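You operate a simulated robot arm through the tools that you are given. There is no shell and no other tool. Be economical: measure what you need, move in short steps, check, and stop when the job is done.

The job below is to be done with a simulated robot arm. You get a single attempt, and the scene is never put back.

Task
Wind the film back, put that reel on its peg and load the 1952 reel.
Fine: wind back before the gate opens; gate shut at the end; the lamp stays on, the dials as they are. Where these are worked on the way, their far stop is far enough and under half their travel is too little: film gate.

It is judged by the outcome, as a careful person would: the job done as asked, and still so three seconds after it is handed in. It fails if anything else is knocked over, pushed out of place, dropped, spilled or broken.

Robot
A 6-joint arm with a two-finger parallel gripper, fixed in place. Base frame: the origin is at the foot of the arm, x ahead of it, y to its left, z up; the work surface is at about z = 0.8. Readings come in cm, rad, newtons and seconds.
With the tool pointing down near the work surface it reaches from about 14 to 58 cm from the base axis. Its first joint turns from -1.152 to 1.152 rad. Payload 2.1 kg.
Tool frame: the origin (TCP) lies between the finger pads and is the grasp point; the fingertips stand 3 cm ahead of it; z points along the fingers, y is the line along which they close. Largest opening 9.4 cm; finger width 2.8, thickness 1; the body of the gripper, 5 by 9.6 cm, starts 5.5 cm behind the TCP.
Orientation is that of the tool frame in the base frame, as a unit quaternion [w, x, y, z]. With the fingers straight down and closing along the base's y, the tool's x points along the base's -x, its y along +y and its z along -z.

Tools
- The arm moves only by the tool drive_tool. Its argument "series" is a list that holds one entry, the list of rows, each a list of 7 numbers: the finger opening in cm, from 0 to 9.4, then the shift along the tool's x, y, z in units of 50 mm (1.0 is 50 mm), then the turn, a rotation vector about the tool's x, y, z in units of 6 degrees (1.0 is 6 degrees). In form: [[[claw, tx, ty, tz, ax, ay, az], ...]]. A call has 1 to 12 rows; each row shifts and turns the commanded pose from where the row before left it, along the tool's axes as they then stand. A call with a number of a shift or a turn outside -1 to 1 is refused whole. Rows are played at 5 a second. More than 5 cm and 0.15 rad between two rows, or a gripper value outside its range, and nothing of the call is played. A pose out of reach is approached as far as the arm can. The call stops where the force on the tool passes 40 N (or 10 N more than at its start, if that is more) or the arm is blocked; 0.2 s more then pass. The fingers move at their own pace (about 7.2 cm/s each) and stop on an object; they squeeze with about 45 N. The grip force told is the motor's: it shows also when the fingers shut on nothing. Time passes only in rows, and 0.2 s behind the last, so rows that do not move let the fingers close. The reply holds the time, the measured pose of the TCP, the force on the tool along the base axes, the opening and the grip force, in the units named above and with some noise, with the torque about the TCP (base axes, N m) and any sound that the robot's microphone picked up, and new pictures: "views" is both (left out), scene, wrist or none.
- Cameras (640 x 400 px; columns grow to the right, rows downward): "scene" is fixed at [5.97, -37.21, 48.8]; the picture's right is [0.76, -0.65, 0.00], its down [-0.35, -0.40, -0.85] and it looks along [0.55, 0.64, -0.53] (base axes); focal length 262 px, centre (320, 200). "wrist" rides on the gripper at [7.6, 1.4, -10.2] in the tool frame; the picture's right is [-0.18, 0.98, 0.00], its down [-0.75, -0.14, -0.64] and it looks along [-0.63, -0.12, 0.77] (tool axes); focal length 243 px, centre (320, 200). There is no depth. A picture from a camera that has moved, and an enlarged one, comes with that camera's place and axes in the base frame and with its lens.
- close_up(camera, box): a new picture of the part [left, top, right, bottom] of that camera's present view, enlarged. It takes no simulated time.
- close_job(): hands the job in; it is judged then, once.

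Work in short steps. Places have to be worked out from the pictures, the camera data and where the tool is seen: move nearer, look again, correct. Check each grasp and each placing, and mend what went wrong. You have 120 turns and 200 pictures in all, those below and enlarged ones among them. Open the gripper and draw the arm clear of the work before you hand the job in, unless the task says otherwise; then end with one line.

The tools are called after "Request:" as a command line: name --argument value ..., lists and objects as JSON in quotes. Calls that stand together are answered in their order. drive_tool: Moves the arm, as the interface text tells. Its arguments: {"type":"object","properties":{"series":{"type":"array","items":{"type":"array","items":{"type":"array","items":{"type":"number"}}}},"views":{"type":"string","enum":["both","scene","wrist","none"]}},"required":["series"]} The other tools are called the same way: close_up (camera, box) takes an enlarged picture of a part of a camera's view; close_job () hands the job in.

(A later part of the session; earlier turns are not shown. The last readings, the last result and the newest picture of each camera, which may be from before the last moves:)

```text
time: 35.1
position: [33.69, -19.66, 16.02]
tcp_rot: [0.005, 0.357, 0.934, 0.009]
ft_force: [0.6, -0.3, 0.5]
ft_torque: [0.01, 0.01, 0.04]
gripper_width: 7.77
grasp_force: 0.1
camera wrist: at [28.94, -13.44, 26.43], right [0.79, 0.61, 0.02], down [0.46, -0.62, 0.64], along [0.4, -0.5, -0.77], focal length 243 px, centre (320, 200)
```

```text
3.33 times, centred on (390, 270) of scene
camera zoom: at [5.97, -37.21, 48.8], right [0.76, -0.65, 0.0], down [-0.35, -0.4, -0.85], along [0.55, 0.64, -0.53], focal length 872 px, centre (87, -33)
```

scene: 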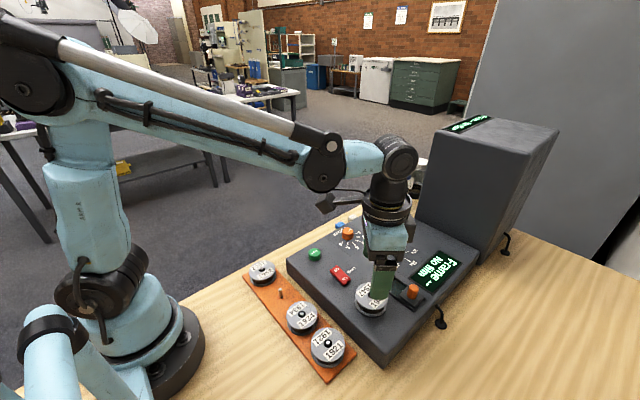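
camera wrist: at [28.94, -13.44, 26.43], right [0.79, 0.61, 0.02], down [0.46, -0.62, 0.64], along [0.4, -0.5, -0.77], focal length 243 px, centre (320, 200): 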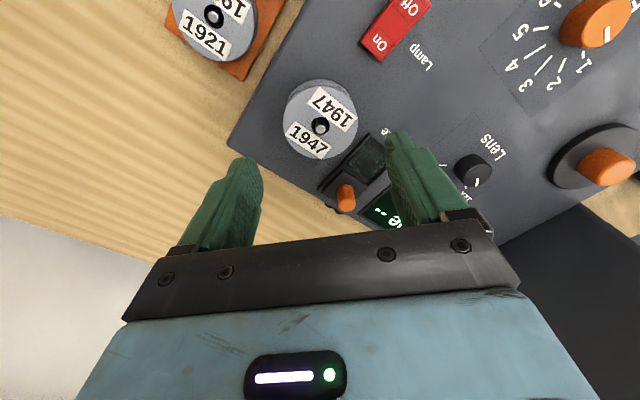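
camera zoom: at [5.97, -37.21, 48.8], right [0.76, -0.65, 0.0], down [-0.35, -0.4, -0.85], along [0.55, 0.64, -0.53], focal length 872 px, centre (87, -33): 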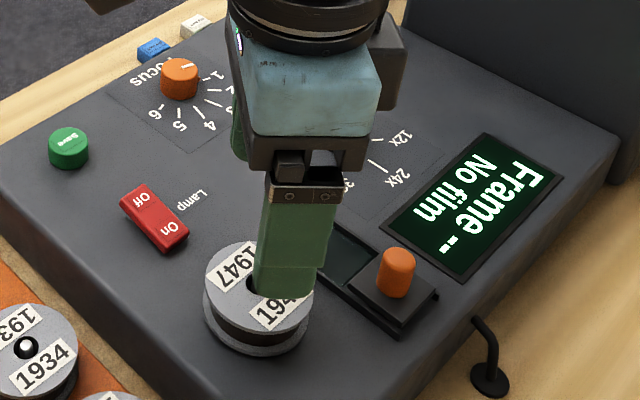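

Display shows "No film". Reel 1947's axis is at (33.8,-19.3), top flange ≈ z 7.3. I centre on it and lower to z≈9.2.

Request:
drive_tool --series '[[[7.8, 0.032, 0.068, 0.4, 0, 0, 0], [7.8, 0, 0, 0.5, 0, 0, 0], [7.8, 0, 0, 0.45, 0, 0, 0], [7.8, 0, 0, 0, 0, 0, 0]]]' --views "both"

Request:
close_up --camera "scene" --box '[330, 240, 420, 330]'

```text
time: 36.1
position: [33.84, -19.04, 9.15]
tcp_rot: [0.005, 0.356, 0.934, 0.009]
ft_force: [0.8, 0.8, -0.3]
ft_torque: [-0.02, 0.01, 0.0]
gripper_width: 7.8
grasp_force: 0.1
camera wrist: at [29.08, -12.99, 19.61], right [0.79, 0.61, 0.02], down [0.46, -0.62, 0.64], along [0.4, -0.5, -0.77], focal length 243 px, centre (320, 200)
```

scene: 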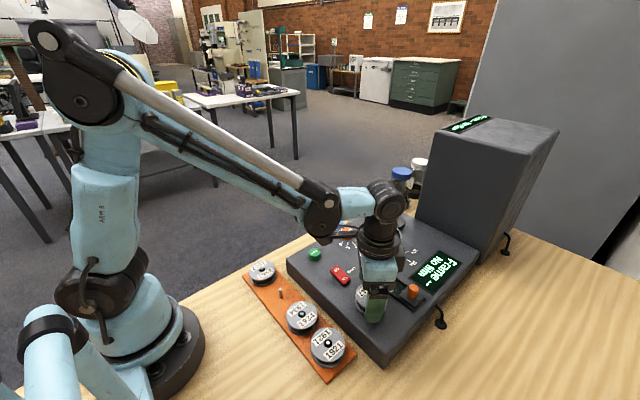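
wrist: 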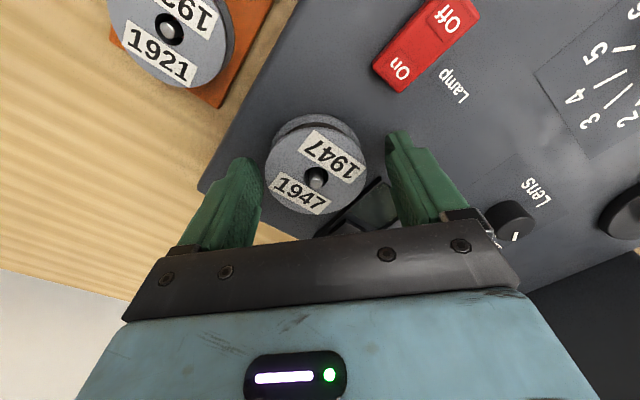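

```text
4.44 times, centred on (375, 285) of scene
camera zoom: at [5.96, -37.21, 48.8], right [0.76, -0.65, 0.0], down [-0.35, -0.4, -0.85], along [0.55, 0.64, -0.53], focal length 1163 px, centre (76, -178)
```

zoom: 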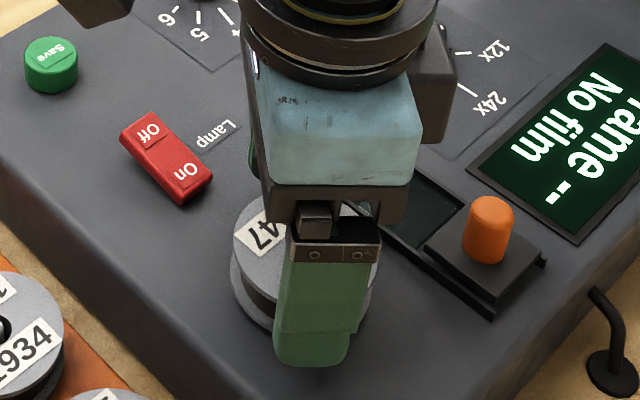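

Centred within 0.1–0.2 cm. I lower slightly more and close on the rim.

Request:
drive_tool --series '[[[7.8, 0.02, -0.025, 0.05, 0, 0, 0], [7.8, 0, 0, 0, 0, 0, 0], [0, 0, 0, 0, 0, 0, 0], [0, 0, 0, 0, 0, 0, 0], [0, 0, 0, 0, 0, 0, 0]]]' --views "wrist"

```text
time: 37.3
position: [33.68, -19.16, 8.93]
tcp_rot: [0.004, 0.356, 0.934, 0.01]
ft_force: [0.6, 0.8, -0.4]
ft_torque: [-0.02, -0.05, 0.02]
gripper_width: 6.04
grasp_force: 45.1
camera wrist: at [28.93, -13.05, 19.36], right [0.79, 0.61, 0.02], down [0.46, -0.62, 0.64], along [0.4, -0.5, -0.77], focal length 243 px, centre (320, 200)
```

wrist: 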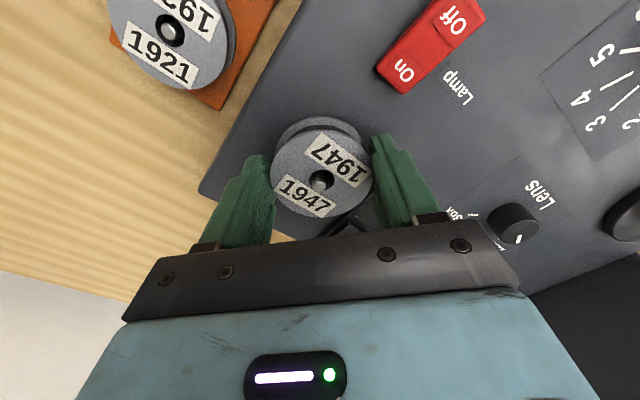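

Grip 6.04 cm with no side force; the spindle axis is thus ≈(33.7,-19.16), grip height 8.93. I lift straight up.

Request:
drive_tool --series '[[[0, 0, 0, -0.15, 0, 0, 0], [0, 0, 0, -0.2, 0, 0, 0], [0, 0, 0, -0.35, 0, 0, 0], [0, 0, 0, -0.5, 0, 0, 0], [0, 0, 0, -0.5, 0, 0, 0], [0, 0, 0, 0, 0, 0, 0]]]' --views "both"

```text
time: 38.7
position: [33.8, -19.17, 17.66]
tcp_rot: [0.004, 0.356, 0.934, 0.009]
ft_force: [0.5, 0.0, -0.5]
ft_torque: [0.0, 0.01, 0.0]
gripper_width: 6.03
grasp_force: 45.2
camera wrist: at [29.03, -13.18, 28.01], right [0.79, 0.61, 0.02], down [0.46, -0.62, 0.64], along [0.4, -0.5, -0.77], focal length 243 px, centre (320, 200)
```

scene: 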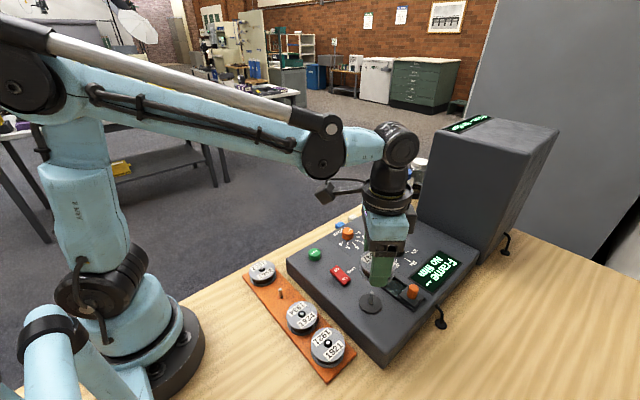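
wrist: 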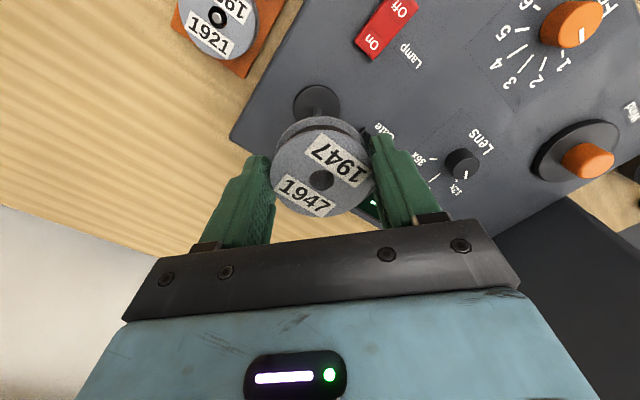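

Reel lifted level. I carry it over the empty peg at ≈(23.5,-4.1).

Request:
drive_tool --series '[[[0, 0.886, 0.218, 0, 0, 0, 0], [0, 0.886, 0.218, 0, 0, 0, 0], [0, 0.886, 0.218, 0, 0, 0, 0], [0, 0.886, 0.218, 0, 0, 0, 0], [0, 0, 0, 0, 0, 0, 0]]]' --views "both"

Request:
close_up --camera "scene" --box '[230, 240, 370, 380]'

```text
time: 39.9
position: [23.51, -3.92, 17.48]
tcp_rot: [0.004, 0.356, 0.934, 0.01]
ft_force: [-0.1, -0.4, -0.3]
ft_torque: [-0.01, -0.02, -0.01]
gripper_width: 5.99
grasp_force: 44.8
camera wrist: at [18.73, 2.2, 27.9], right [0.79, 0.61, 0.02], down [0.46, -0.62, 0.64], along [0.4, -0.5, -0.77], focal length 243 px, centre (320, 200)
```

scene: 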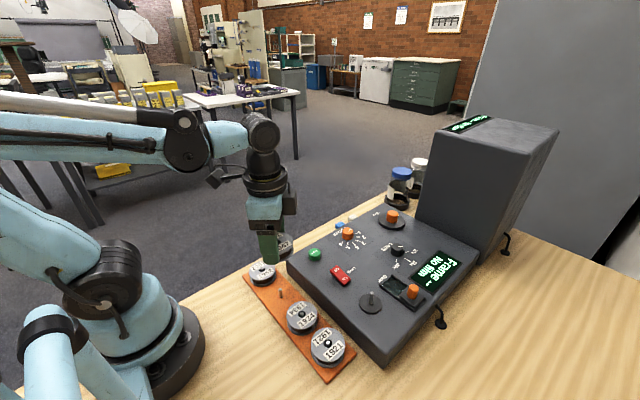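
wrist: 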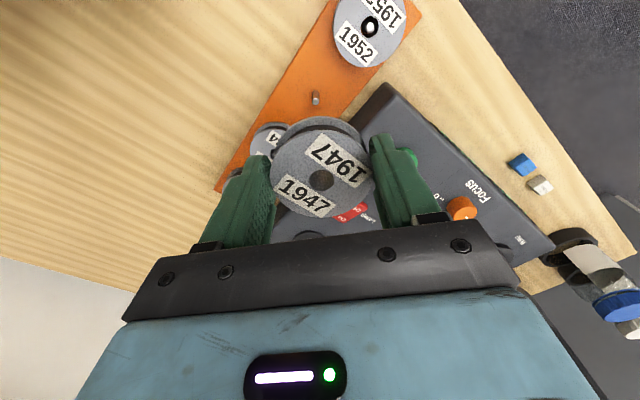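

```text
2.86 times, centred on (300, 310) of scene
camera zoom: at [5.96, -37.21, 48.8], right [0.76, -0.65, 0.0], down [-0.35, -0.4, -0.85], along [0.55, 0.64, -0.53], focal length 748 px, centre (377, -114)
```

zoom: 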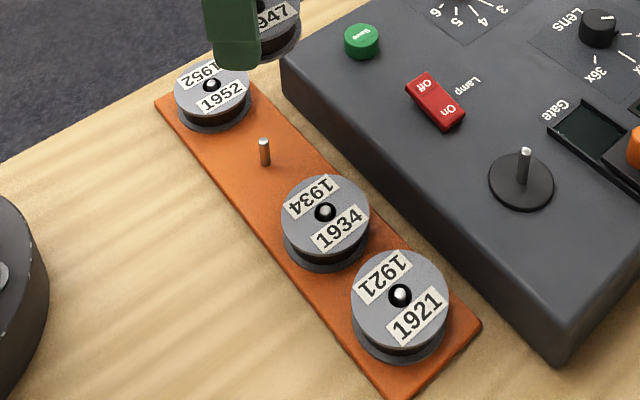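

Peg estimate from the row of reels: ≈(23.35,-4.05). I lower the reel to just above the peg tip and check alignment.

Request:
drive_tool --series '[[[0, 0, -0.028, 0.6, 0, 0, 0], [0, 0, 0, 0.6, 0, 0, 0], [0, 0, 0, 0.6, 0, 0, 0], [0, 0, 0, 0.0, 0, 0, 0]]]' --views "both"

Request:
close_up --camera "scene" --box '[240, 240, 340, 320]'

Request:
close_up --camera "wrist" --box '[240, 80, 400, 240]'

```text
time: 40.9
position: [23.5, -4.24, 8.37]
tcp_rot: [0.003, 0.356, 0.935, 0.009]
ft_force: [0.0, -0.5, -1.1]
ft_torque: [0.03, -0.02, -0.02]
gripper_width: 5.99
grasp_force: 45.1
camera wrist: at [18.74, 1.8, 18.89], right [0.79, 0.61, 0.02], down [0.46, -0.62, 0.64], along [0.4, -0.5, -0.77], focal length 243 px, centre (320, 200)
```

scene: 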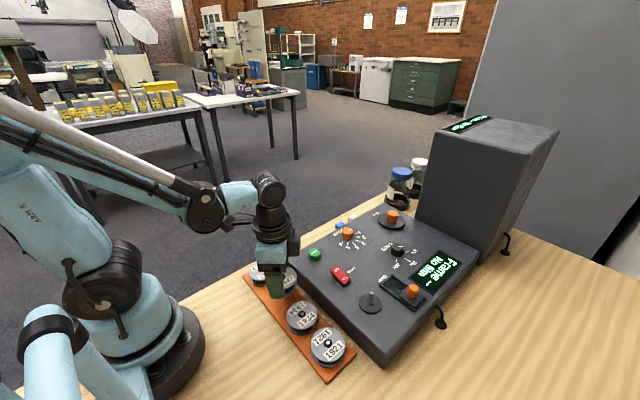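
wrist: 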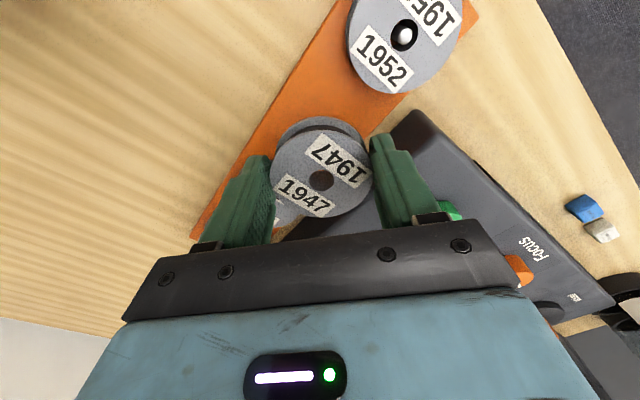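

```text
5.00 times, centred on (290, 280) of scene
camera zoom: at [5.96, -37.21, 48.8], right [0.76, -0.65, 0.0], down [-0.35, -0.4, -0.85], along [0.55, 0.64, -0.53], focal length 1309 px, centre (470, -200)
```

zoom: 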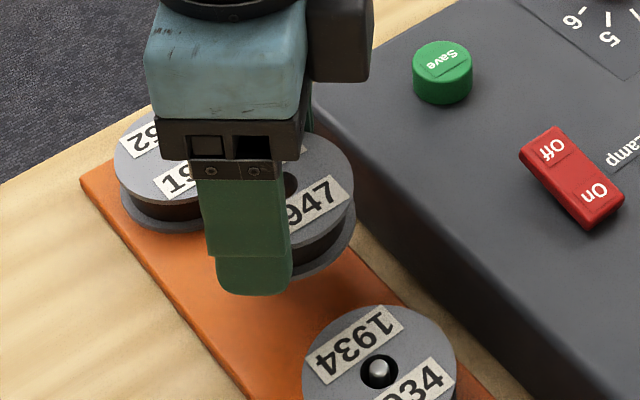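

```text
2.50 times, centred on (320, 160) of wrist
camera zoom: at [18.74, 1.8, 18.89], right [0.79, 0.61, 0.02], down [0.46, -0.62, 0.64], along [0.4, -0.5, -0.77], focal length 606 px, centre (320, 300)
```

zoom: 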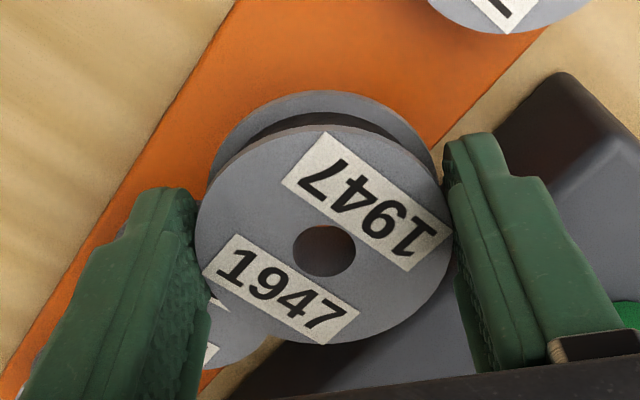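

I can see through the hub hole (1.5 cm wide). Accounting for the reel sitting ~0.25 cm off the TCP along the pads, I shift 0.45 cm and lower 2 cm gently, watching force.

Request:
drive_tool --series '[[[0, 0.09, 0, 0, 0, 0, 0], [0, 0, 0, 0.1, 0, 0, 0], [0, 0, 0, 0.1, 0, 0, 0], [0, 0, 0, 0.1, 0, 0, 0], [0, 0, 0, 0.1, 0, 0, 0], [0, 0, 0, 0.0, 0, 0, 0]]]' --views "scene"

Request:
close_up --camera "scene" --box '[240, 240, 340, 320]'

Request:
close_up --camera "wrist" --box '[240, 80, 400, 240]'

```text
time: 42.3
position: [23.1, -3.86, 6.59]
tcp_rot: [0.004, 0.356, 0.935, 0.009]
ft_force: [0.1, 0.1, -0.9]
ft_torque: [0.0, -0.02, 0.0]
gripper_width: 5.97
grasp_force: 45.1
```

scene: 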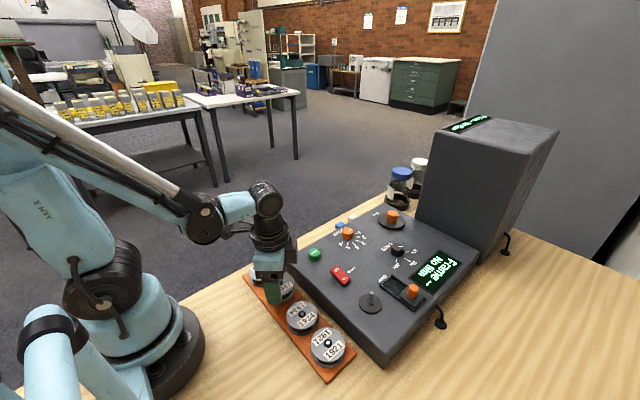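

```text
5.00 times, centred on (290, 280) of scene
camera zoom: at [5.97, -37.21, 48.8], right [0.76, -0.65, 0.0], down [-0.35, -0.4, -0.85], along [0.55, 0.64, -0.53], focal length 1309 px, centre (470, -200)
```

zoom: 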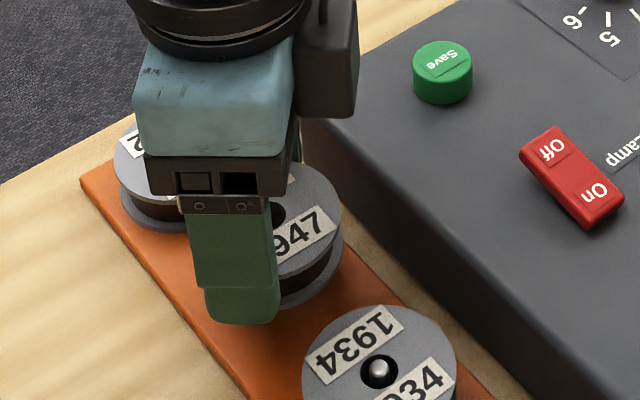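

```text
2.50 times, centred on (320, 160) of wrist
camera zoom: at [18.3, 2.26, 17.01], right [0.79, 0.61, 0.02], down [0.46, -0.62, 0.64], along [0.4, -0.5, -0.77], focal length 606 px, centre (320, 300)
```

zoom: 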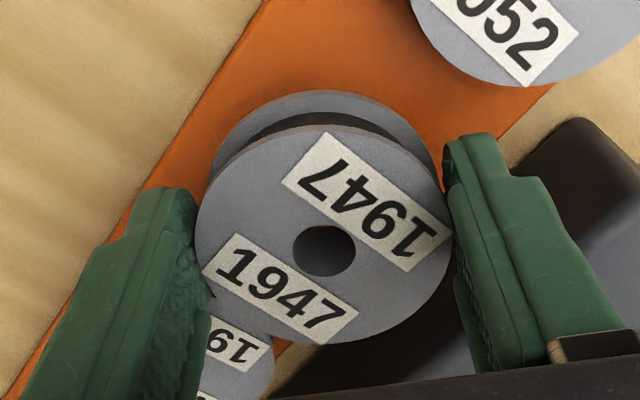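

No contact yet at 6.59. I continue in small steps.

Request:
drive_tool --series '[[[0, 0, 0, 0.06, 0, 0, 0], [0, 0, 0, 0.06, 0, 0, 0], [0, 0, 0, 0.0, 0, 0, 0]]]' --views "none"

Request:
close_up --camera "wrist" --box '[240, 80, 400, 240]'

```text
time: 43.1
position: [23.12, -3.74, 6.0]
tcp_rot: [0.005, 0.356, 0.935, 0.009]
ft_force: [0.2, -0.2, -1.5]
ft_torque: [0.02, 0.02, 0.0]
gripper_width: 5.99
grasp_force: 45.0
```

```text
2.50 times, centred on (320, 160) of wrist
camera zoom: at [18.31, 2.35, 16.37], right [0.79, 0.61, 0.02], down [0.46, -0.62, 0.64], along [0.4, -0.5, -0.77], focal length 606 px, centre (320, 300)
```

zoom: 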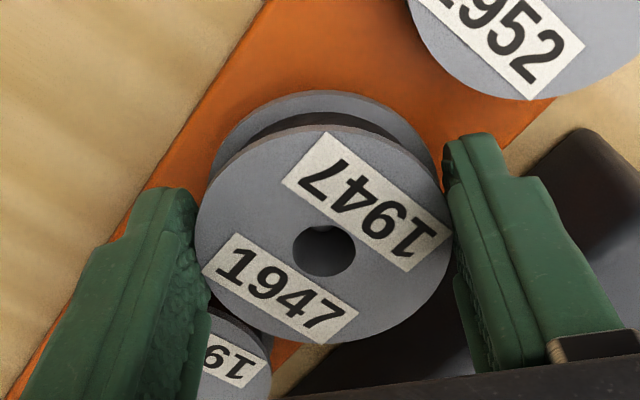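

The peg tip is now visible inside the hub hole, centred. I lower on to seat it.

Request:
drive_tool --series '[[[0, 0, 0, 0.08, 0, 0, 0], [0, 0, 0, 0.08, 0, 0, 0], [0, 0, 0, 0.0, 0, 0, 0]]]' --views "none"

Request:
close_up --camera "wrist" --box '[240, 80, 400, 240]'

Request:
close_up --camera "scene" --box '[240, 240, 340, 320]'

```text
time: 43.9
position: [23.29, -3.75, 5.26]
tcp_rot: [0.005, 0.356, 0.934, 0.01]
ft_force: [0.3, -0.1, 0.5]
ft_torque: [0.01, 0.03, 0.0]
gripper_width: 5.96
grasp_force: 45.0
```

```text
2.50 times, centred on (320, 160) of wrist
camera zoom: at [18.35, 2.33, 15.61], right [0.79, 0.61, 0.02], down [0.46, -0.62, 0.64], along [0.4, -0.5, -0.77], focal length 606 px, centre (320, 300)
```

zoom: 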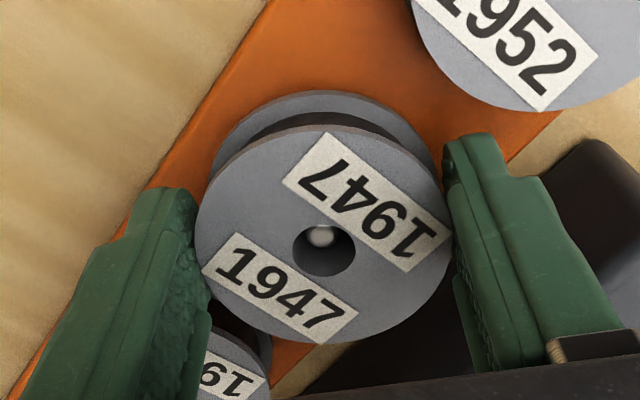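

```text
5.00 times, centred on (290, 280) of scene
camera zoom: at [5.97, -37.21, 48.8], right [0.76, -0.65, 0.0], down [-0.35, -0.4, -0.85], along [0.55, 0.64, -0.53], focal length 1309 px, centre (470, -200)
```

zoom: 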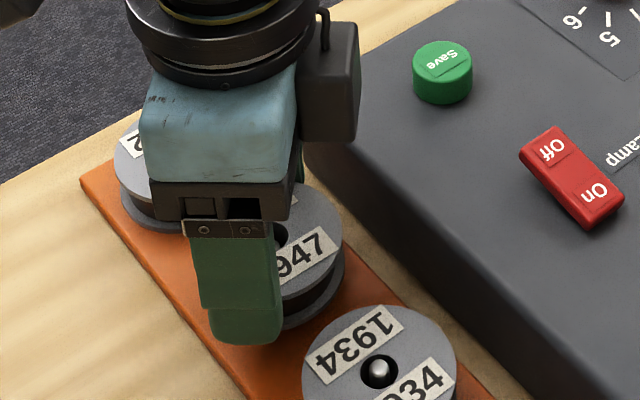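

Peg is well inside the hole. I lower in 0.2 cm steps until it seats.

Request:
drive_tool --series '[[[0, 0, 0, 0.04, 0, 0, 0], [0, 0, 0, 0.04, 0, 0, 0], [0, 0, 0, 0.0, 0, 0, 0]]]' --views "none"

Request:
drive_tool --series '[[[0, 0, 0, 0.04, 0, 0, 0], [0, 0, 0, 0.0, 0, 0, 0]]]' --views "none"

Request:
close_up --camera "wrist" --box '[240, 80, 400, 240]'

```text
time: 44.7
position: [23.15, -3.8, 4.82]
tcp_rot: [0.004, 0.356, 0.934, 0.01]
ft_force: [0.5, 0.6, -0.8]
ft_torque: [-0.03, 0.0, -0.02]
gripper_width: 5.94
grasp_force: 45.3
```

```text
time: 45.3
position: [23.12, -3.76, 4.61]
tcp_rot: [0.004, 0.356, 0.934, 0.01]
ft_force: [0.3, 0.0, -1.0]
ft_torque: [0.01, 0.01, -0.04]
gripper_width: 5.94
grasp_force: 45.3
```

```text
2.50 times, centred on (320, 160) of wrist
camera zoom: at [18.4, 2.27, 15.03], right [0.79, 0.61, 0.02], down [0.46, -0.62, 0.64], along [0.4, -0.5, -0.77], focal length 606 px, centre (320, 300)
```

zoom: 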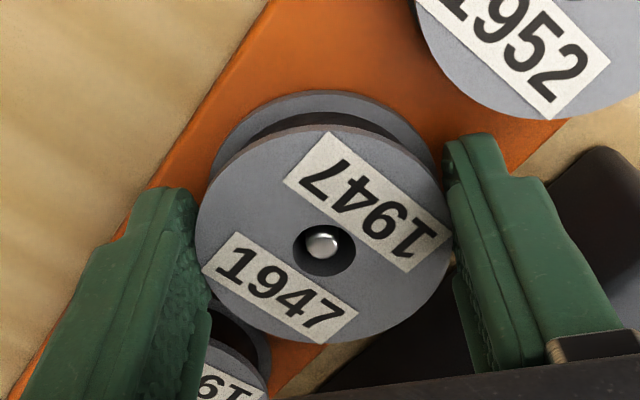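

Still no contact; peg tip is nearly flush. I continue down in small steps.

Request:
drive_tool --series '[[[0, 0, 0, 0.04, 0, 0, 0], [0, 0, 0, 0.0, 0, 0, 0]]]' --views "none"

Request:
drive_tool --series '[[[0, 0, 0, 0.03, 0, 0, 0], [0, 0, 0, 0.0, 0, 0, 0]]]' --views "none"

Request:
close_up --camera "scene" --box '[240, 240, 340, 320]'

```text
time: 45.9
position: [23.32, -3.74, 4.46]
tcp_rot: [0.005, 0.356, 0.934, 0.01]
ft_force: [0.3, -0.4, -1.0]
ft_torque: [0.03, -0.03, 0.02]
gripper_width: 5.95
grasp_force: 44.9
```

```text
time: 46.5
position: [23.2, -3.78, 4.16]
tcp_rot: [0.004, 0.356, 0.934, 0.009]
ft_force: [5.6, 3.1, 22.7]
ft_torque: [-0.43, 0.18, 0.15]
gripper_width: 5.94
grasp_force: 45.0
```

```text
5.00 times, centred on (290, 280) of scene
camera zoom: at [5.96, -37.21, 48.8], right [0.76, -0.65, 0.0], down [-0.35, -0.4, -0.85], along [0.55, 0.64, -0.53], focal length 1309 px, centre (470, -200)
```

zoom: 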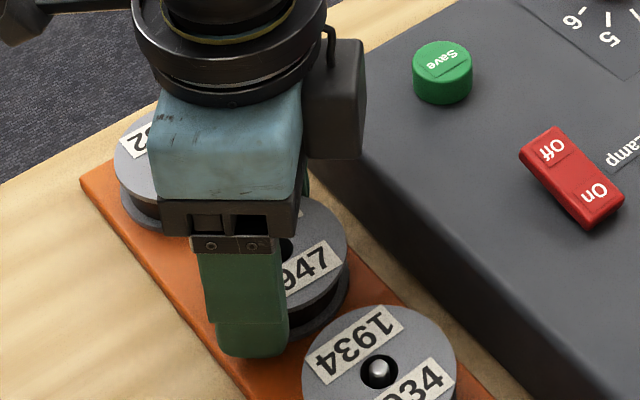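

Seated (contact at TCP z≈4.2). I open moderately and rise straight up.

Request:
drive_tool --series '[[[7.2, 0, 0, -0.02, 0, 0, 0], [7.2, 0, 0, 0, 0, 0, 0], [7.2, 0, 0, -0.4, 0, 0, 0], [7.2, 0, 0, -0.8, 0, 0, 0], [7.2, 0, 0, -0.8, 0, 0, 0], [7.2, 0, 0, 0, 0, 0, 0]]]' --views "both"

Request:
close_up --camera "scene" --box '[230, 240, 370, 380]'

```text
time: 47.9
position: [22.91, -3.97, 14.57]
tcp_rot: [0.004, 0.356, 0.934, 0.009]
ft_force: [0.3, -0.3, -0.5]
ft_torque: [-0.03, -0.05, -0.02]
gripper_width: 7.21
grasp_force: 0.1
camera wrist: at [18.18, 2.11, 24.97], right [0.79, 0.61, 0.02], down [0.46, -0.62, 0.64], along [0.4, -0.5, -0.77], focal length 243 px, centre (320, 200)
```

scene: 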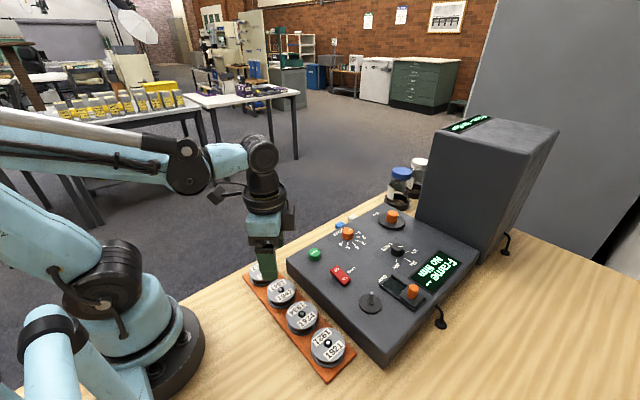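
wrist: 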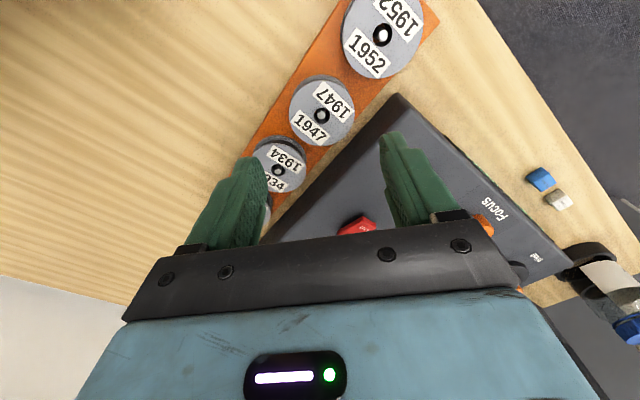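

```text
2.86 times, centred on (300, 310) of scene
camera zoom: at [5.97, -37.21, 48.8], right [0.76, -0.65, 0.0], down [-0.35, -0.4, -0.85], along [0.55, 0.64, -0.53], focal length 748 px, centre (377, -114)
```

zoom: 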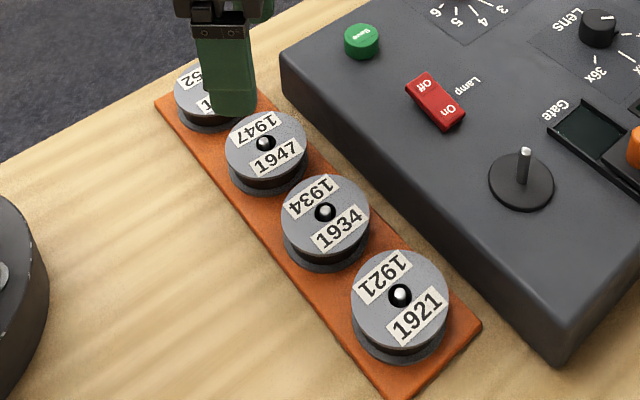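

1947 sits on its peg. 1952 is at ≈(23.4,3.45). I move above it at the same 45° and check.

Request:
drive_tool --series '[[[7.6, 0.46, 0.581, 0, 0, 0, 0], [7.6, 0.46, 0.581, 0, 0, 0, 0], [7.6, 0, 0, 0.5, 0, 0, 0], [7.6, 0, 0, 0, 0, 0, 0]]]' --views "both"

Request:
close_up --camera "wrist" --box '[220, 60, 420, 220]'

```text
time: 48.9
position: [23.44, 3.49, 12.05]
tcp_rot: [0.003, 0.356, 0.935, 0.011]
ft_force: [0.8, 0.2, 0.0]
ft_torque: [0.01, 0.0, 0.0]
gripper_width: 7.59
grasp_force: 0.1
camera wrist: at [18.65, 9.52, 22.47], right [0.79, 0.61, 0.02], down [0.46, -0.62, 0.64], along [0.4, -0.5, -0.77], focal length 243 px, centre (320, 200)
```

scene: 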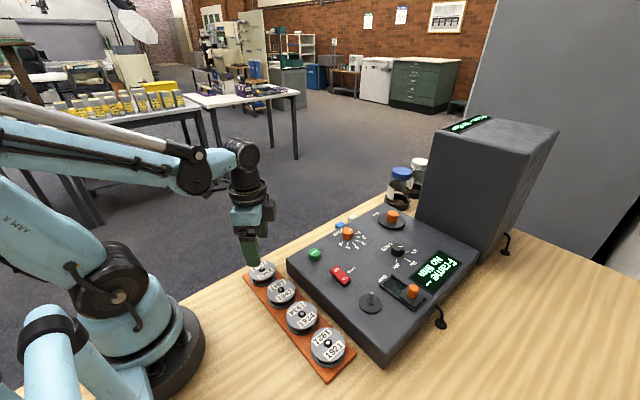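
wrist: 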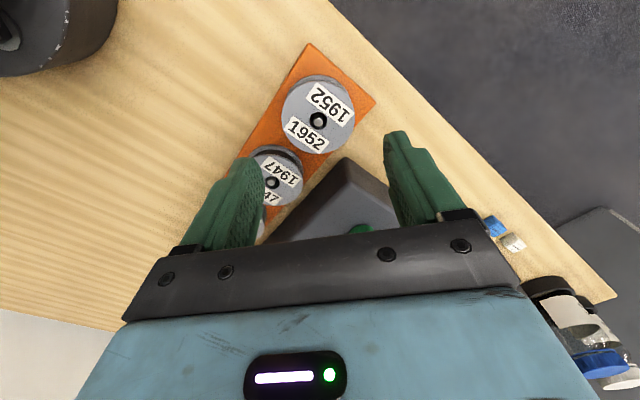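

```text
2.50 times, centred on (320, 140) of wrist
camera zoom: at [18.65, 9.52, 22.47], right [0.79, 0.61, 0.02], down [0.46, -0.62, 0.64], along [0.4, -0.5, -0.77], focal length 606 px, centre (320, 350)
```

zoom: 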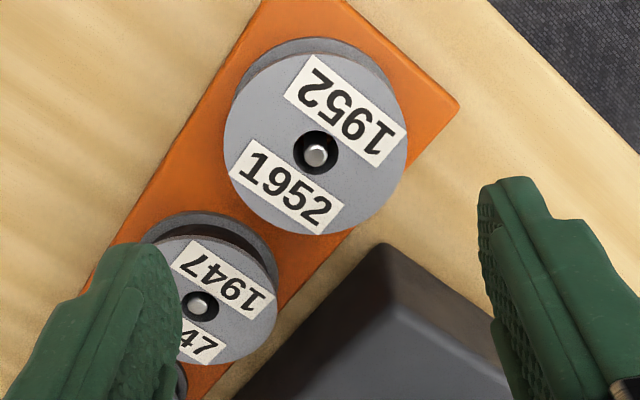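

Centred to ~0.2 cm; I correct slightly and descend in two stages.

Request:
drive_tool --series '[[[7.4, 0.045, -0.025, 0.5, 0, 0, 0], [7.4, 0, 0, 0.5, 0, 0, 0], [7.4, 0, 0, 0, 0, 0, 0]]]' --views "both"

Request:
close_up --camera "wrist" --box '[220, 60, 420, 220]'

Request:
close_up --camera "scene" --box '[220, 220, 340, 310]'

```text
time: 49.7
position: [23.34, 3.56, 6.92]
tcp_rot: [0.004, 0.356, 0.934, 0.011]
ft_force: [-0.3, 0.2, 0.6]
ft_torque: [-0.03, -0.02, 0.02]
gripper_width: 7.41
grasp_force: 0.1
camera wrist: at [18.48, 9.71, 17.36], right [0.79, 0.61, 0.02], down [0.46, -0.62, 0.64], along [0.4, -0.5, -0.77], focal length 243 px, centre (320, 200)
```

scene: 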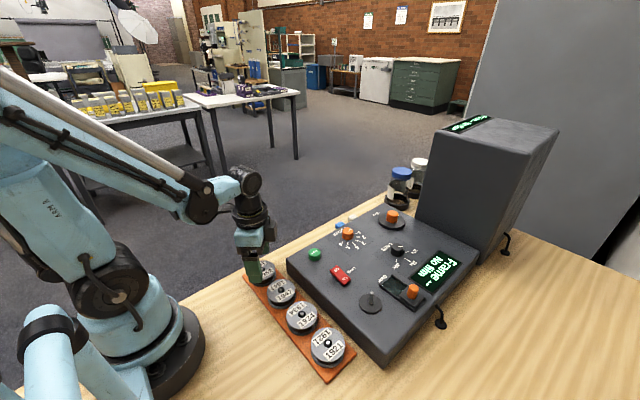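
wrist: 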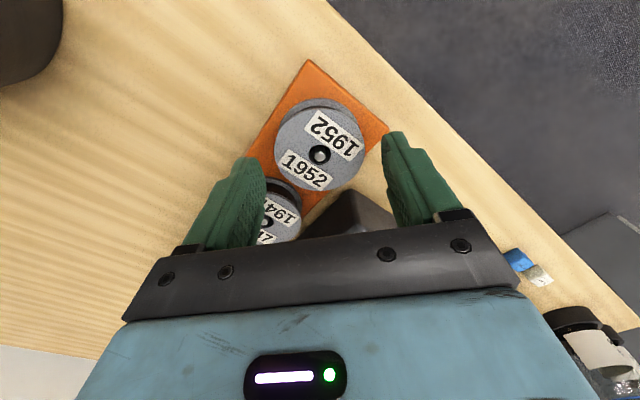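

```text
2.50 times, centred on (320, 140) of wrist
camera zoom: at [18.48, 9.71, 17.36], right [0.79, 0.61, 0.02], down [0.46, -0.62, 0.64], along [0.4, -0.5, -0.77], focal length 606 px, centre (320, 350)
```

zoom: 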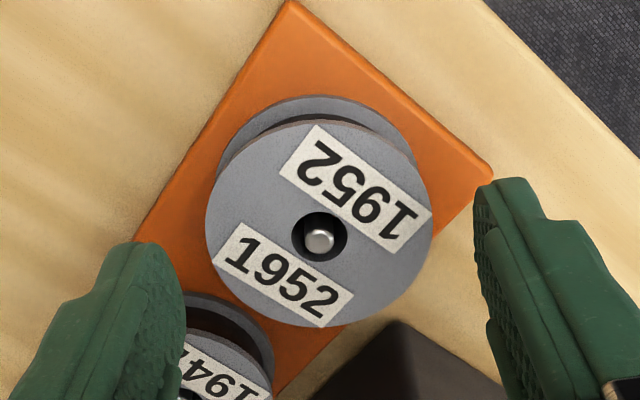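

```text
4.44 times, centred on (280, 265) of scene
camera zoom: at [5.96, -37.21, 48.8], right [0.76, -0.65, 0.0], down [-0.35, -0.4, -0.85], along [0.55, 0.64, -0.53], focal length 1163 px, centre (498, -89)
```

zoom: 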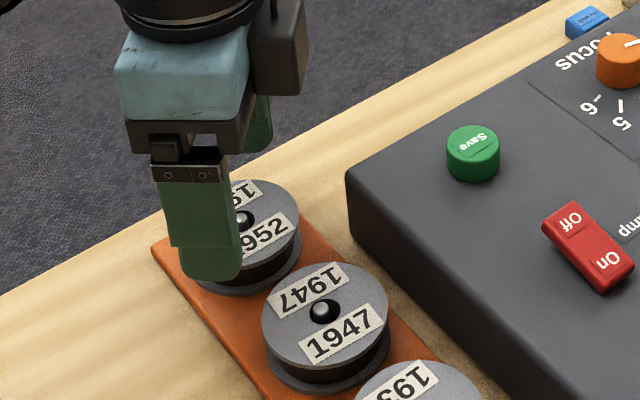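

Centred. I lower to z≈4.5 and close.

Request:
drive_tool --series '[[[7.4, 0, 0, 0.25, 0, 0, 0], [7.4, 0, 0, 0.23, 0, 0, 0], [7.4, 0, 0, 0, 0, 0, 0], [0, 0, 0, 0, 0, 0, 0], [0, 0, 0, 0, 0, 0, 0], [0, 0, 0, 0, 0, 0, 0]]]' --views "wrist"

Request:
close_up --camera "wrist" --box '[240, 80, 400, 240]'

```text
time: 51.1
position: [23.39, 3.86, 4.74]
tcp_rot: [0.003, 0.355, 0.935, 0.009]
ft_force: [-0.6, 0.3, 0.8]
ft_torque: [-0.01, 0.03, -0.06]
gripper_width: 6.02
grasp_force: 45.2
camera wrist: at [18.54, 9.83, 15.11], right [0.79, 0.61, 0.02], down [0.46, -0.62, 0.64], along [0.4, -0.5, -0.77], focal length 243 px, centre (320, 200)
```

wrist: 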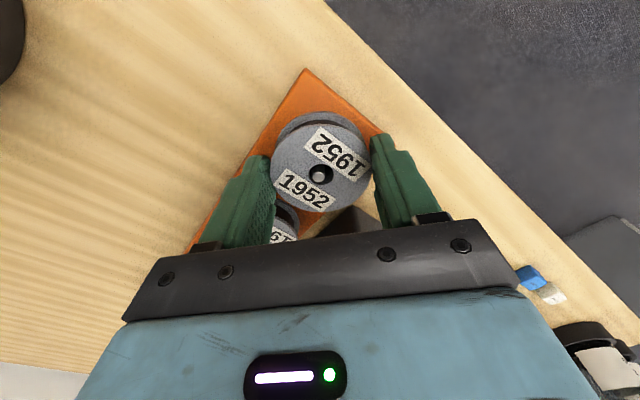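

```text
2.50 times, centred on (320, 160) of wrist
camera zoom: at [18.54, 9.83, 15.11], right [0.79, 0.61, 0.02], down [0.46, -0.62, 0.64], along [0.4, -0.5, -0.77], focal length 606 px, centre (320, 300)
```

zoom: 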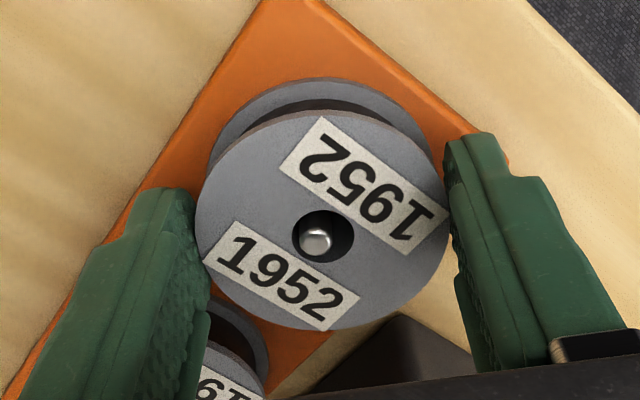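

Gripped but a bit high on the reel compared with 1947; I re-grip 0.4 cm lower.

Request:
drive_tool --series '[[[7.4, 0, 0, 0, 0, 0, 0], [7.4, 0, 0, 0.08, 0, 0, 0], [7.4, 0, 0, 0, 0, 0, 0], [0, 0, 0, 0, 0, 0, 0], [0, 0, 0, 0, 0, 0, 0], [0, 0, 0, 0, 0, 0, 0]]]' --views "none"

Request:
close_up --camera "wrist" --box '[240, 80, 400, 240]'

```text
time: 52.5
position: [23.33, 3.56, 4.07]
tcp_rot: [0.005, 0.356, 0.934, 0.01]
ft_force: [0.7, -0.7, 0.1]
ft_torque: [-0.02, 0.02, -0.03]
gripper_width: 6.01
grasp_force: 45.6
```

```text
2.50 times, centred on (320, 160) of wrist
camera zoom: at [18.55, 9.73, 14.59], right [0.79, 0.61, 0.02], down [0.46, -0.62, 0.64], along [0.4, -0.5, -0.77], focal length 606 px, centre (320, 300)
```

zoom: 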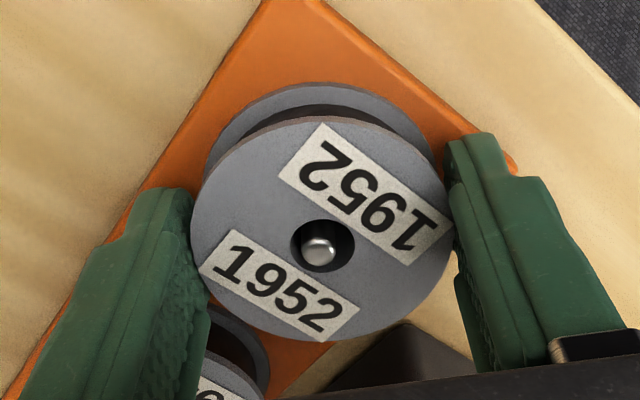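

Good grip, like 1947's. Lift straight up.

Request:
drive_tool --series '[[[0, 0, 0, -0.15, 0, 0, 0], [0, 0, 0, -0.25, 0, 0, 0], [0, 0, 0, -0.6, 0, 0, 0], [0, 0, 0, -0.8, 0, 0, 0], [0, 0, 0, -0.8, 0, 0, 0], [0, 0, 0, 0, 0, 0, 0]]]' --views "both"

```text
time: 53.9
position: [23.51, 3.64, 16.97]
tcp_rot: [0.003, 0.356, 0.934, 0.009]
ft_force: [-0.3, -0.4, -0.2]
ft_torque: [-0.01, 0.0, 0.02]
gripper_width: 5.97
grasp_force: 45.4
camera wrist: at [18.56, 9.61, 27.43], right [0.79, 0.61, 0.02], down [0.46, -0.62, 0.64], along [0.4, -0.5, -0.77], focal length 243 px, centre (320, 200)
```

scene: 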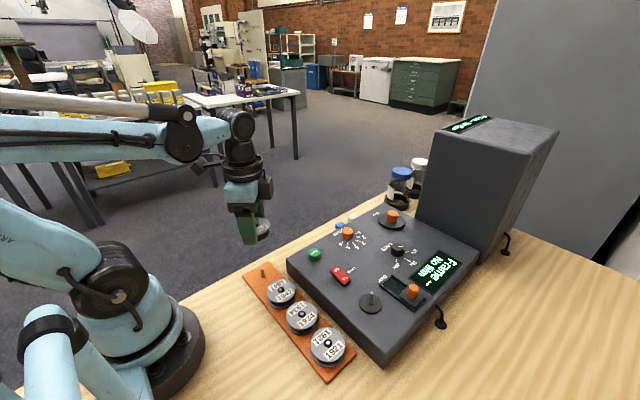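
wrist: 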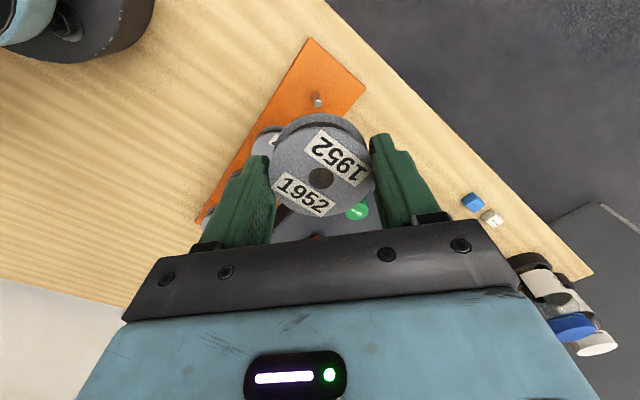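

Now carry it to above the spindle at (33.75,-19.16).

Request:
drive_tool --series '[[[0, -0.762, -0.337, 0, 0, 0, 0], [0, -0.762, -0.337, 0, 0, 0, 0], [0, -0.762, -0.337, 0, 0, 0, 0], [0, -0.762, -0.337, 0, 0, 0, 0], [0, -0.762, -0.337, 0, 0, 0, 0], [0, -0.762, -0.337, 0, 0, 0, 0], [0, 0, 0, 0, 0, 0, 0]]]' --views "both"

Request:
close_up --camera "wrist" --box '[240, 80, 400, 240]'

```text
time: 55.5
position: [33.36, -19.2, 16.85]
tcp_rot: [0.003, 0.356, 0.935, 0.01]
ft_force: [-0.6, 0.0, -0.4]
ft_torque: [0.0, -0.04, -0.01]
gripper_width: 5.95
grasp_force: 44.8
camera wrist: at [28.57, -13.09, 27.24], right [0.79, 0.61, 0.02], down [0.46, -0.62, 0.64], along [0.4, -0.5, -0.77], focal length 243 px, centre (320, 200)
```

scene: 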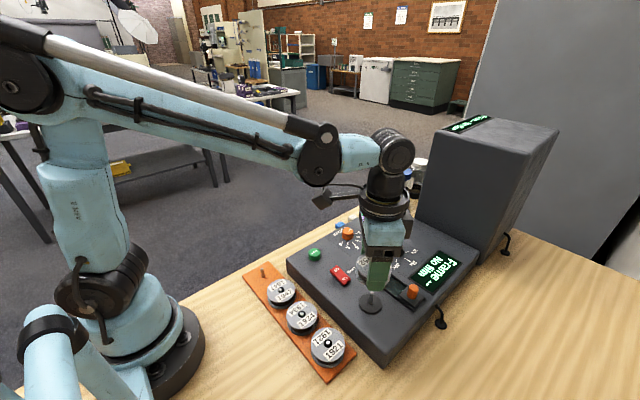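
wrist: 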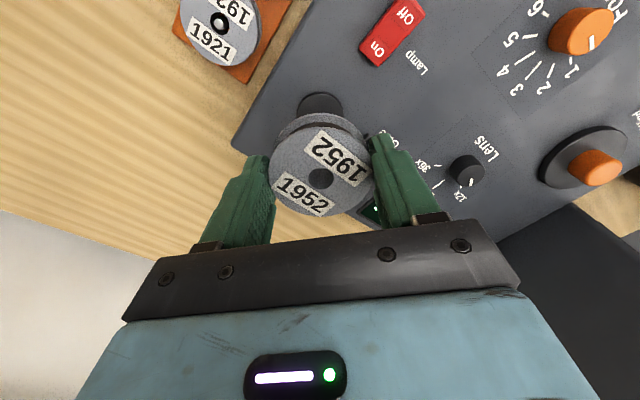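

```text
2.50 times, centred on (320, 160) of wrist
camera zoom: at [28.57, -13.09, 27.24], right [0.79, 0.61, 0.02], down [0.46, -0.62, 0.64], along [0.4, -0.5, -0.77], focal length 606 px, centre (320, 300)
```

zoom: 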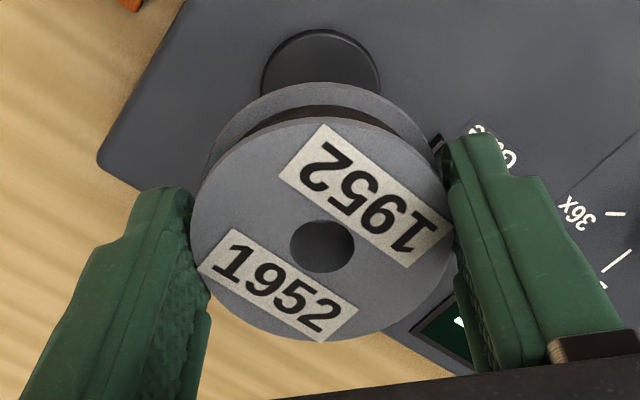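

Comparing with the picture when 1947 was lifted off here, I need +0.39 cm in x. I correct and lower to just above the spindle tip.

Request:
drive_tool --series '[[[0, -0.058, 0.052, 0, 0, 0, 0], [0, 0, 0, 0.4, 0, 0, 0], [0, 0, 0, 0.4, 0, 0, 0], [0, 0, 0, 0, 0, 0, 0], [0, 0, 0, 0, 0, 0, 0]]]' --views "none"

Request:
close_up --camera "wrist" --box '[240, 80, 400, 240]'

Request:
close_up --camera "scene" --box '[320, 230, 440, 330]'

```text
time: 56.7
position: [34.05, -19.15, 12.87]
tcp_rot: [0.005, 0.357, 0.934, 0.01]
ft_force: [-0.3, 0.6, -0.6]
ft_torque: [-0.02, 0.03, 0.02]
gripper_width: 5.97
grasp_force: 44.9
```

```text
2.50 times, centred on (320, 160) of wrist
camera zoom: at [29.24, -13.1, 23.35], right [0.79, 0.61, 0.02], down [0.46, -0.62, 0.64], along [0.4, -0.5, -0.77], focal length 606 px, centre (320, 300)
```

zoom: 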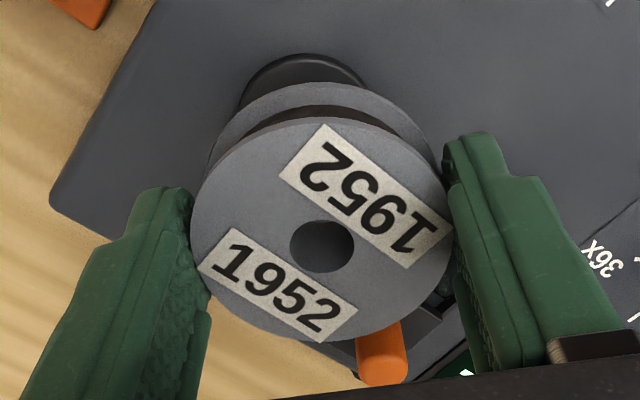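

```text
4.00 times, centred on (380, 280) of scene
camera zoom: at [5.97, -37.21, 48.8], right [0.76, -0.65, 0.0], down [-0.35, -0.4, -0.85], along [0.55, 0.64, -0.53], focal length 1047 px, centre (80, -120)
```

zoom: 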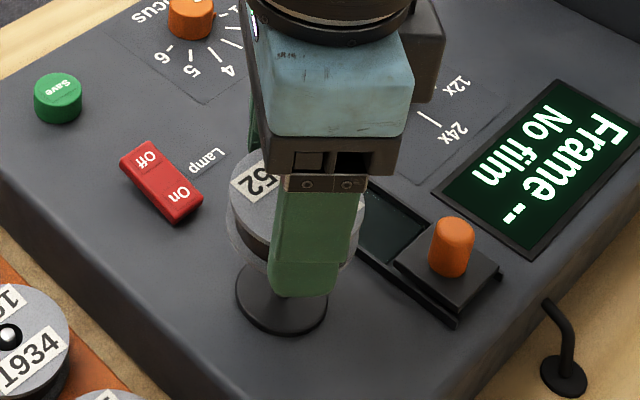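

The disc now appears slightly to the left, so I overshot; measured pose agrees (34.05 vs 33.75). I correct back and lower to just above the spindle tip.

Request:
drive_tool --series '[[[0, 0.04, -0.06, 0, 0, 0, 0], [0, 0, 0, 0.2, 0, 0, 0], [0, 0, 0, 0, 0, 0, 0], [0, 0, 0, 0, 0, 0, 0]]]' --views "none"

Request:
close_up --camera "wrist" --box '[240, 80, 400, 240]'

Request:
close_up --camera "scene" --box '[320, 230, 440, 330]'

```text
time: 57.7
position: [33.58, -19.25, 12.17]
tcp_rot: [0.004, 0.356, 0.934, 0.009]
ft_force: [0.5, -0.2, -0.5]
ft_torque: [-0.04, -0.01, 0.03]
gripper_width: 5.96
grasp_force: 45.6
```

```text
2.50 times, centred on (320, 160) of wrist
camera zoom: at [28.77, -13.12, 22.52], right [0.79, 0.61, 0.02], down [0.46, -0.62, 0.64], along [0.4, -0.5, -0.77], focal length 606 px, centre (320, 300)
```

zoom: 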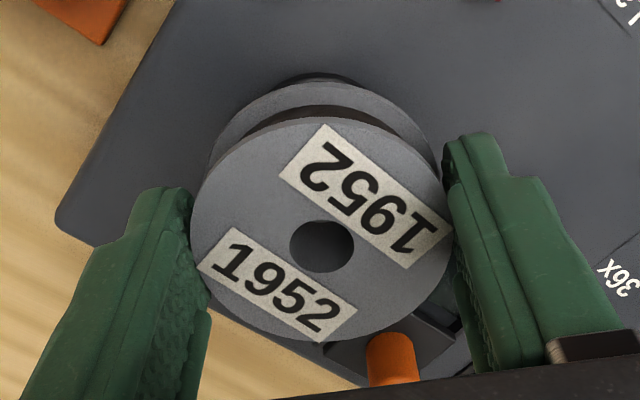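

```text
4.00 times, centred on (380, 280) of scene
camera zoom: at [5.97, -37.21, 48.8], right [0.76, -0.65, 0.0], down [-0.35, -0.4, -0.85], along [0.55, 0.64, -0.53], focal length 1047 px, centre (80, -120)
```

zoom: 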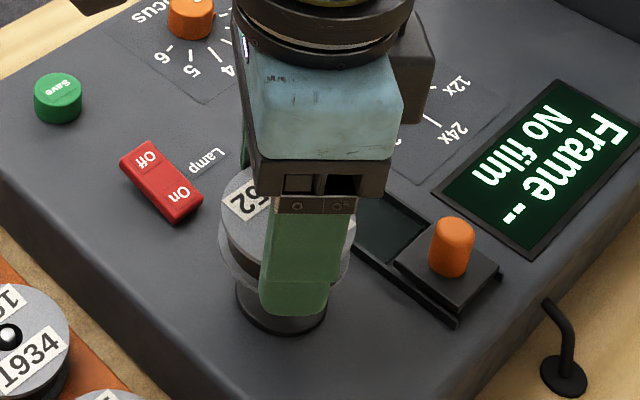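

Aligned in both views. I lower 0.8 cm at a time, looking for the spindle tip in the hole.

Request:
drive_tool --series '[[[0, 0, 0, 0.1, 0, 0, 0], [0, 0, 0, 0.1, 0, 0, 0], [0, 0, 0, 0, 0, 0, 0]]]' --views "none"

Request:
close_up --camera "wrist" --box '[240, 80, 400, 240]'

```text
time: 58.5
position: [33.53, -19.16, 11.03]
tcp_rot: [0.005, 0.355, 0.935, 0.009]
ft_force: [0.4, -1.5, -1.2]
ft_torque: [-0.03, -0.02, -0.04]
gripper_width: 5.94
grasp_force: 45.4
```

```text
2.50 times, centred on (320, 160) of wrist
camera zoom: at [28.73, -13.2, 21.41], right [0.79, 0.61, 0.02], down [0.46, -0.62, 0.64], along [0.4, -0.5, -0.77], focal length 606 px, centre (320, 300)
```

zoom: 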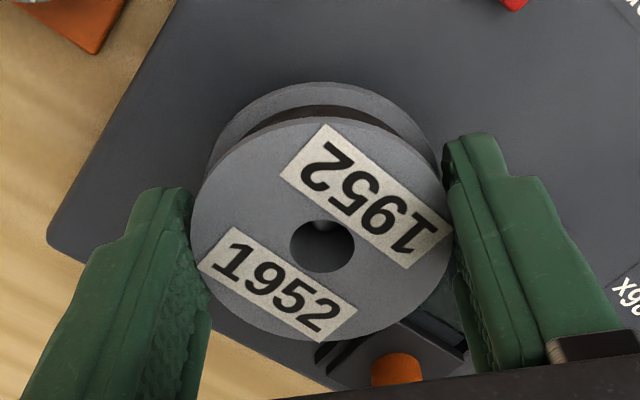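

The spindle tip shows at the hole's edge as expected. Continue down.

Request:
drive_tool --series '[[[0, 0, 0, 0.06, 0, 0, 0], [0, 0, 0, 0.06, 0, 0, 0], [0, 0, 0, 0, 0, 0, 0]]]' --views "none"

Request:
close_up --camera "wrist" --box '[240, 80, 400, 240]'

```text
time: 59.3
position: [33.64, -19.33, 10.35]
tcp_rot: [0.004, 0.356, 0.935, 0.01]
ft_force: [-0.3, -0.1, -0.6]
ft_torque: [-0.01, -0.03, -0.02]
gripper_width: 5.95
grasp_force: 45.2
```

```text
2.50 times, centred on (320, 160) of wrist
camera zoom: at [28.81, -13.26, 20.77], right [0.79, 0.61, 0.02], down [0.46, -0.62, 0.64], along [0.4, -0.5, -0.77], focal length 606 px, centre (320, 300)
```

zoom: 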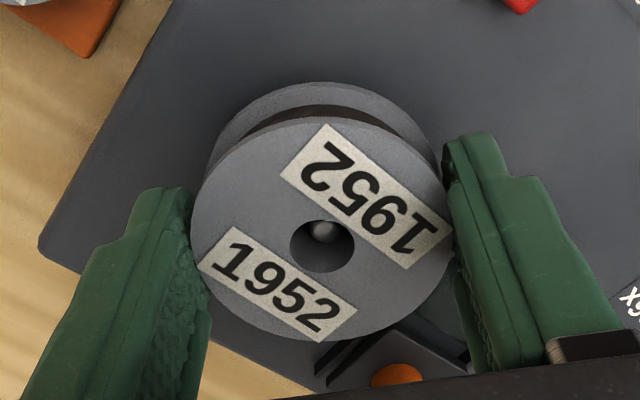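

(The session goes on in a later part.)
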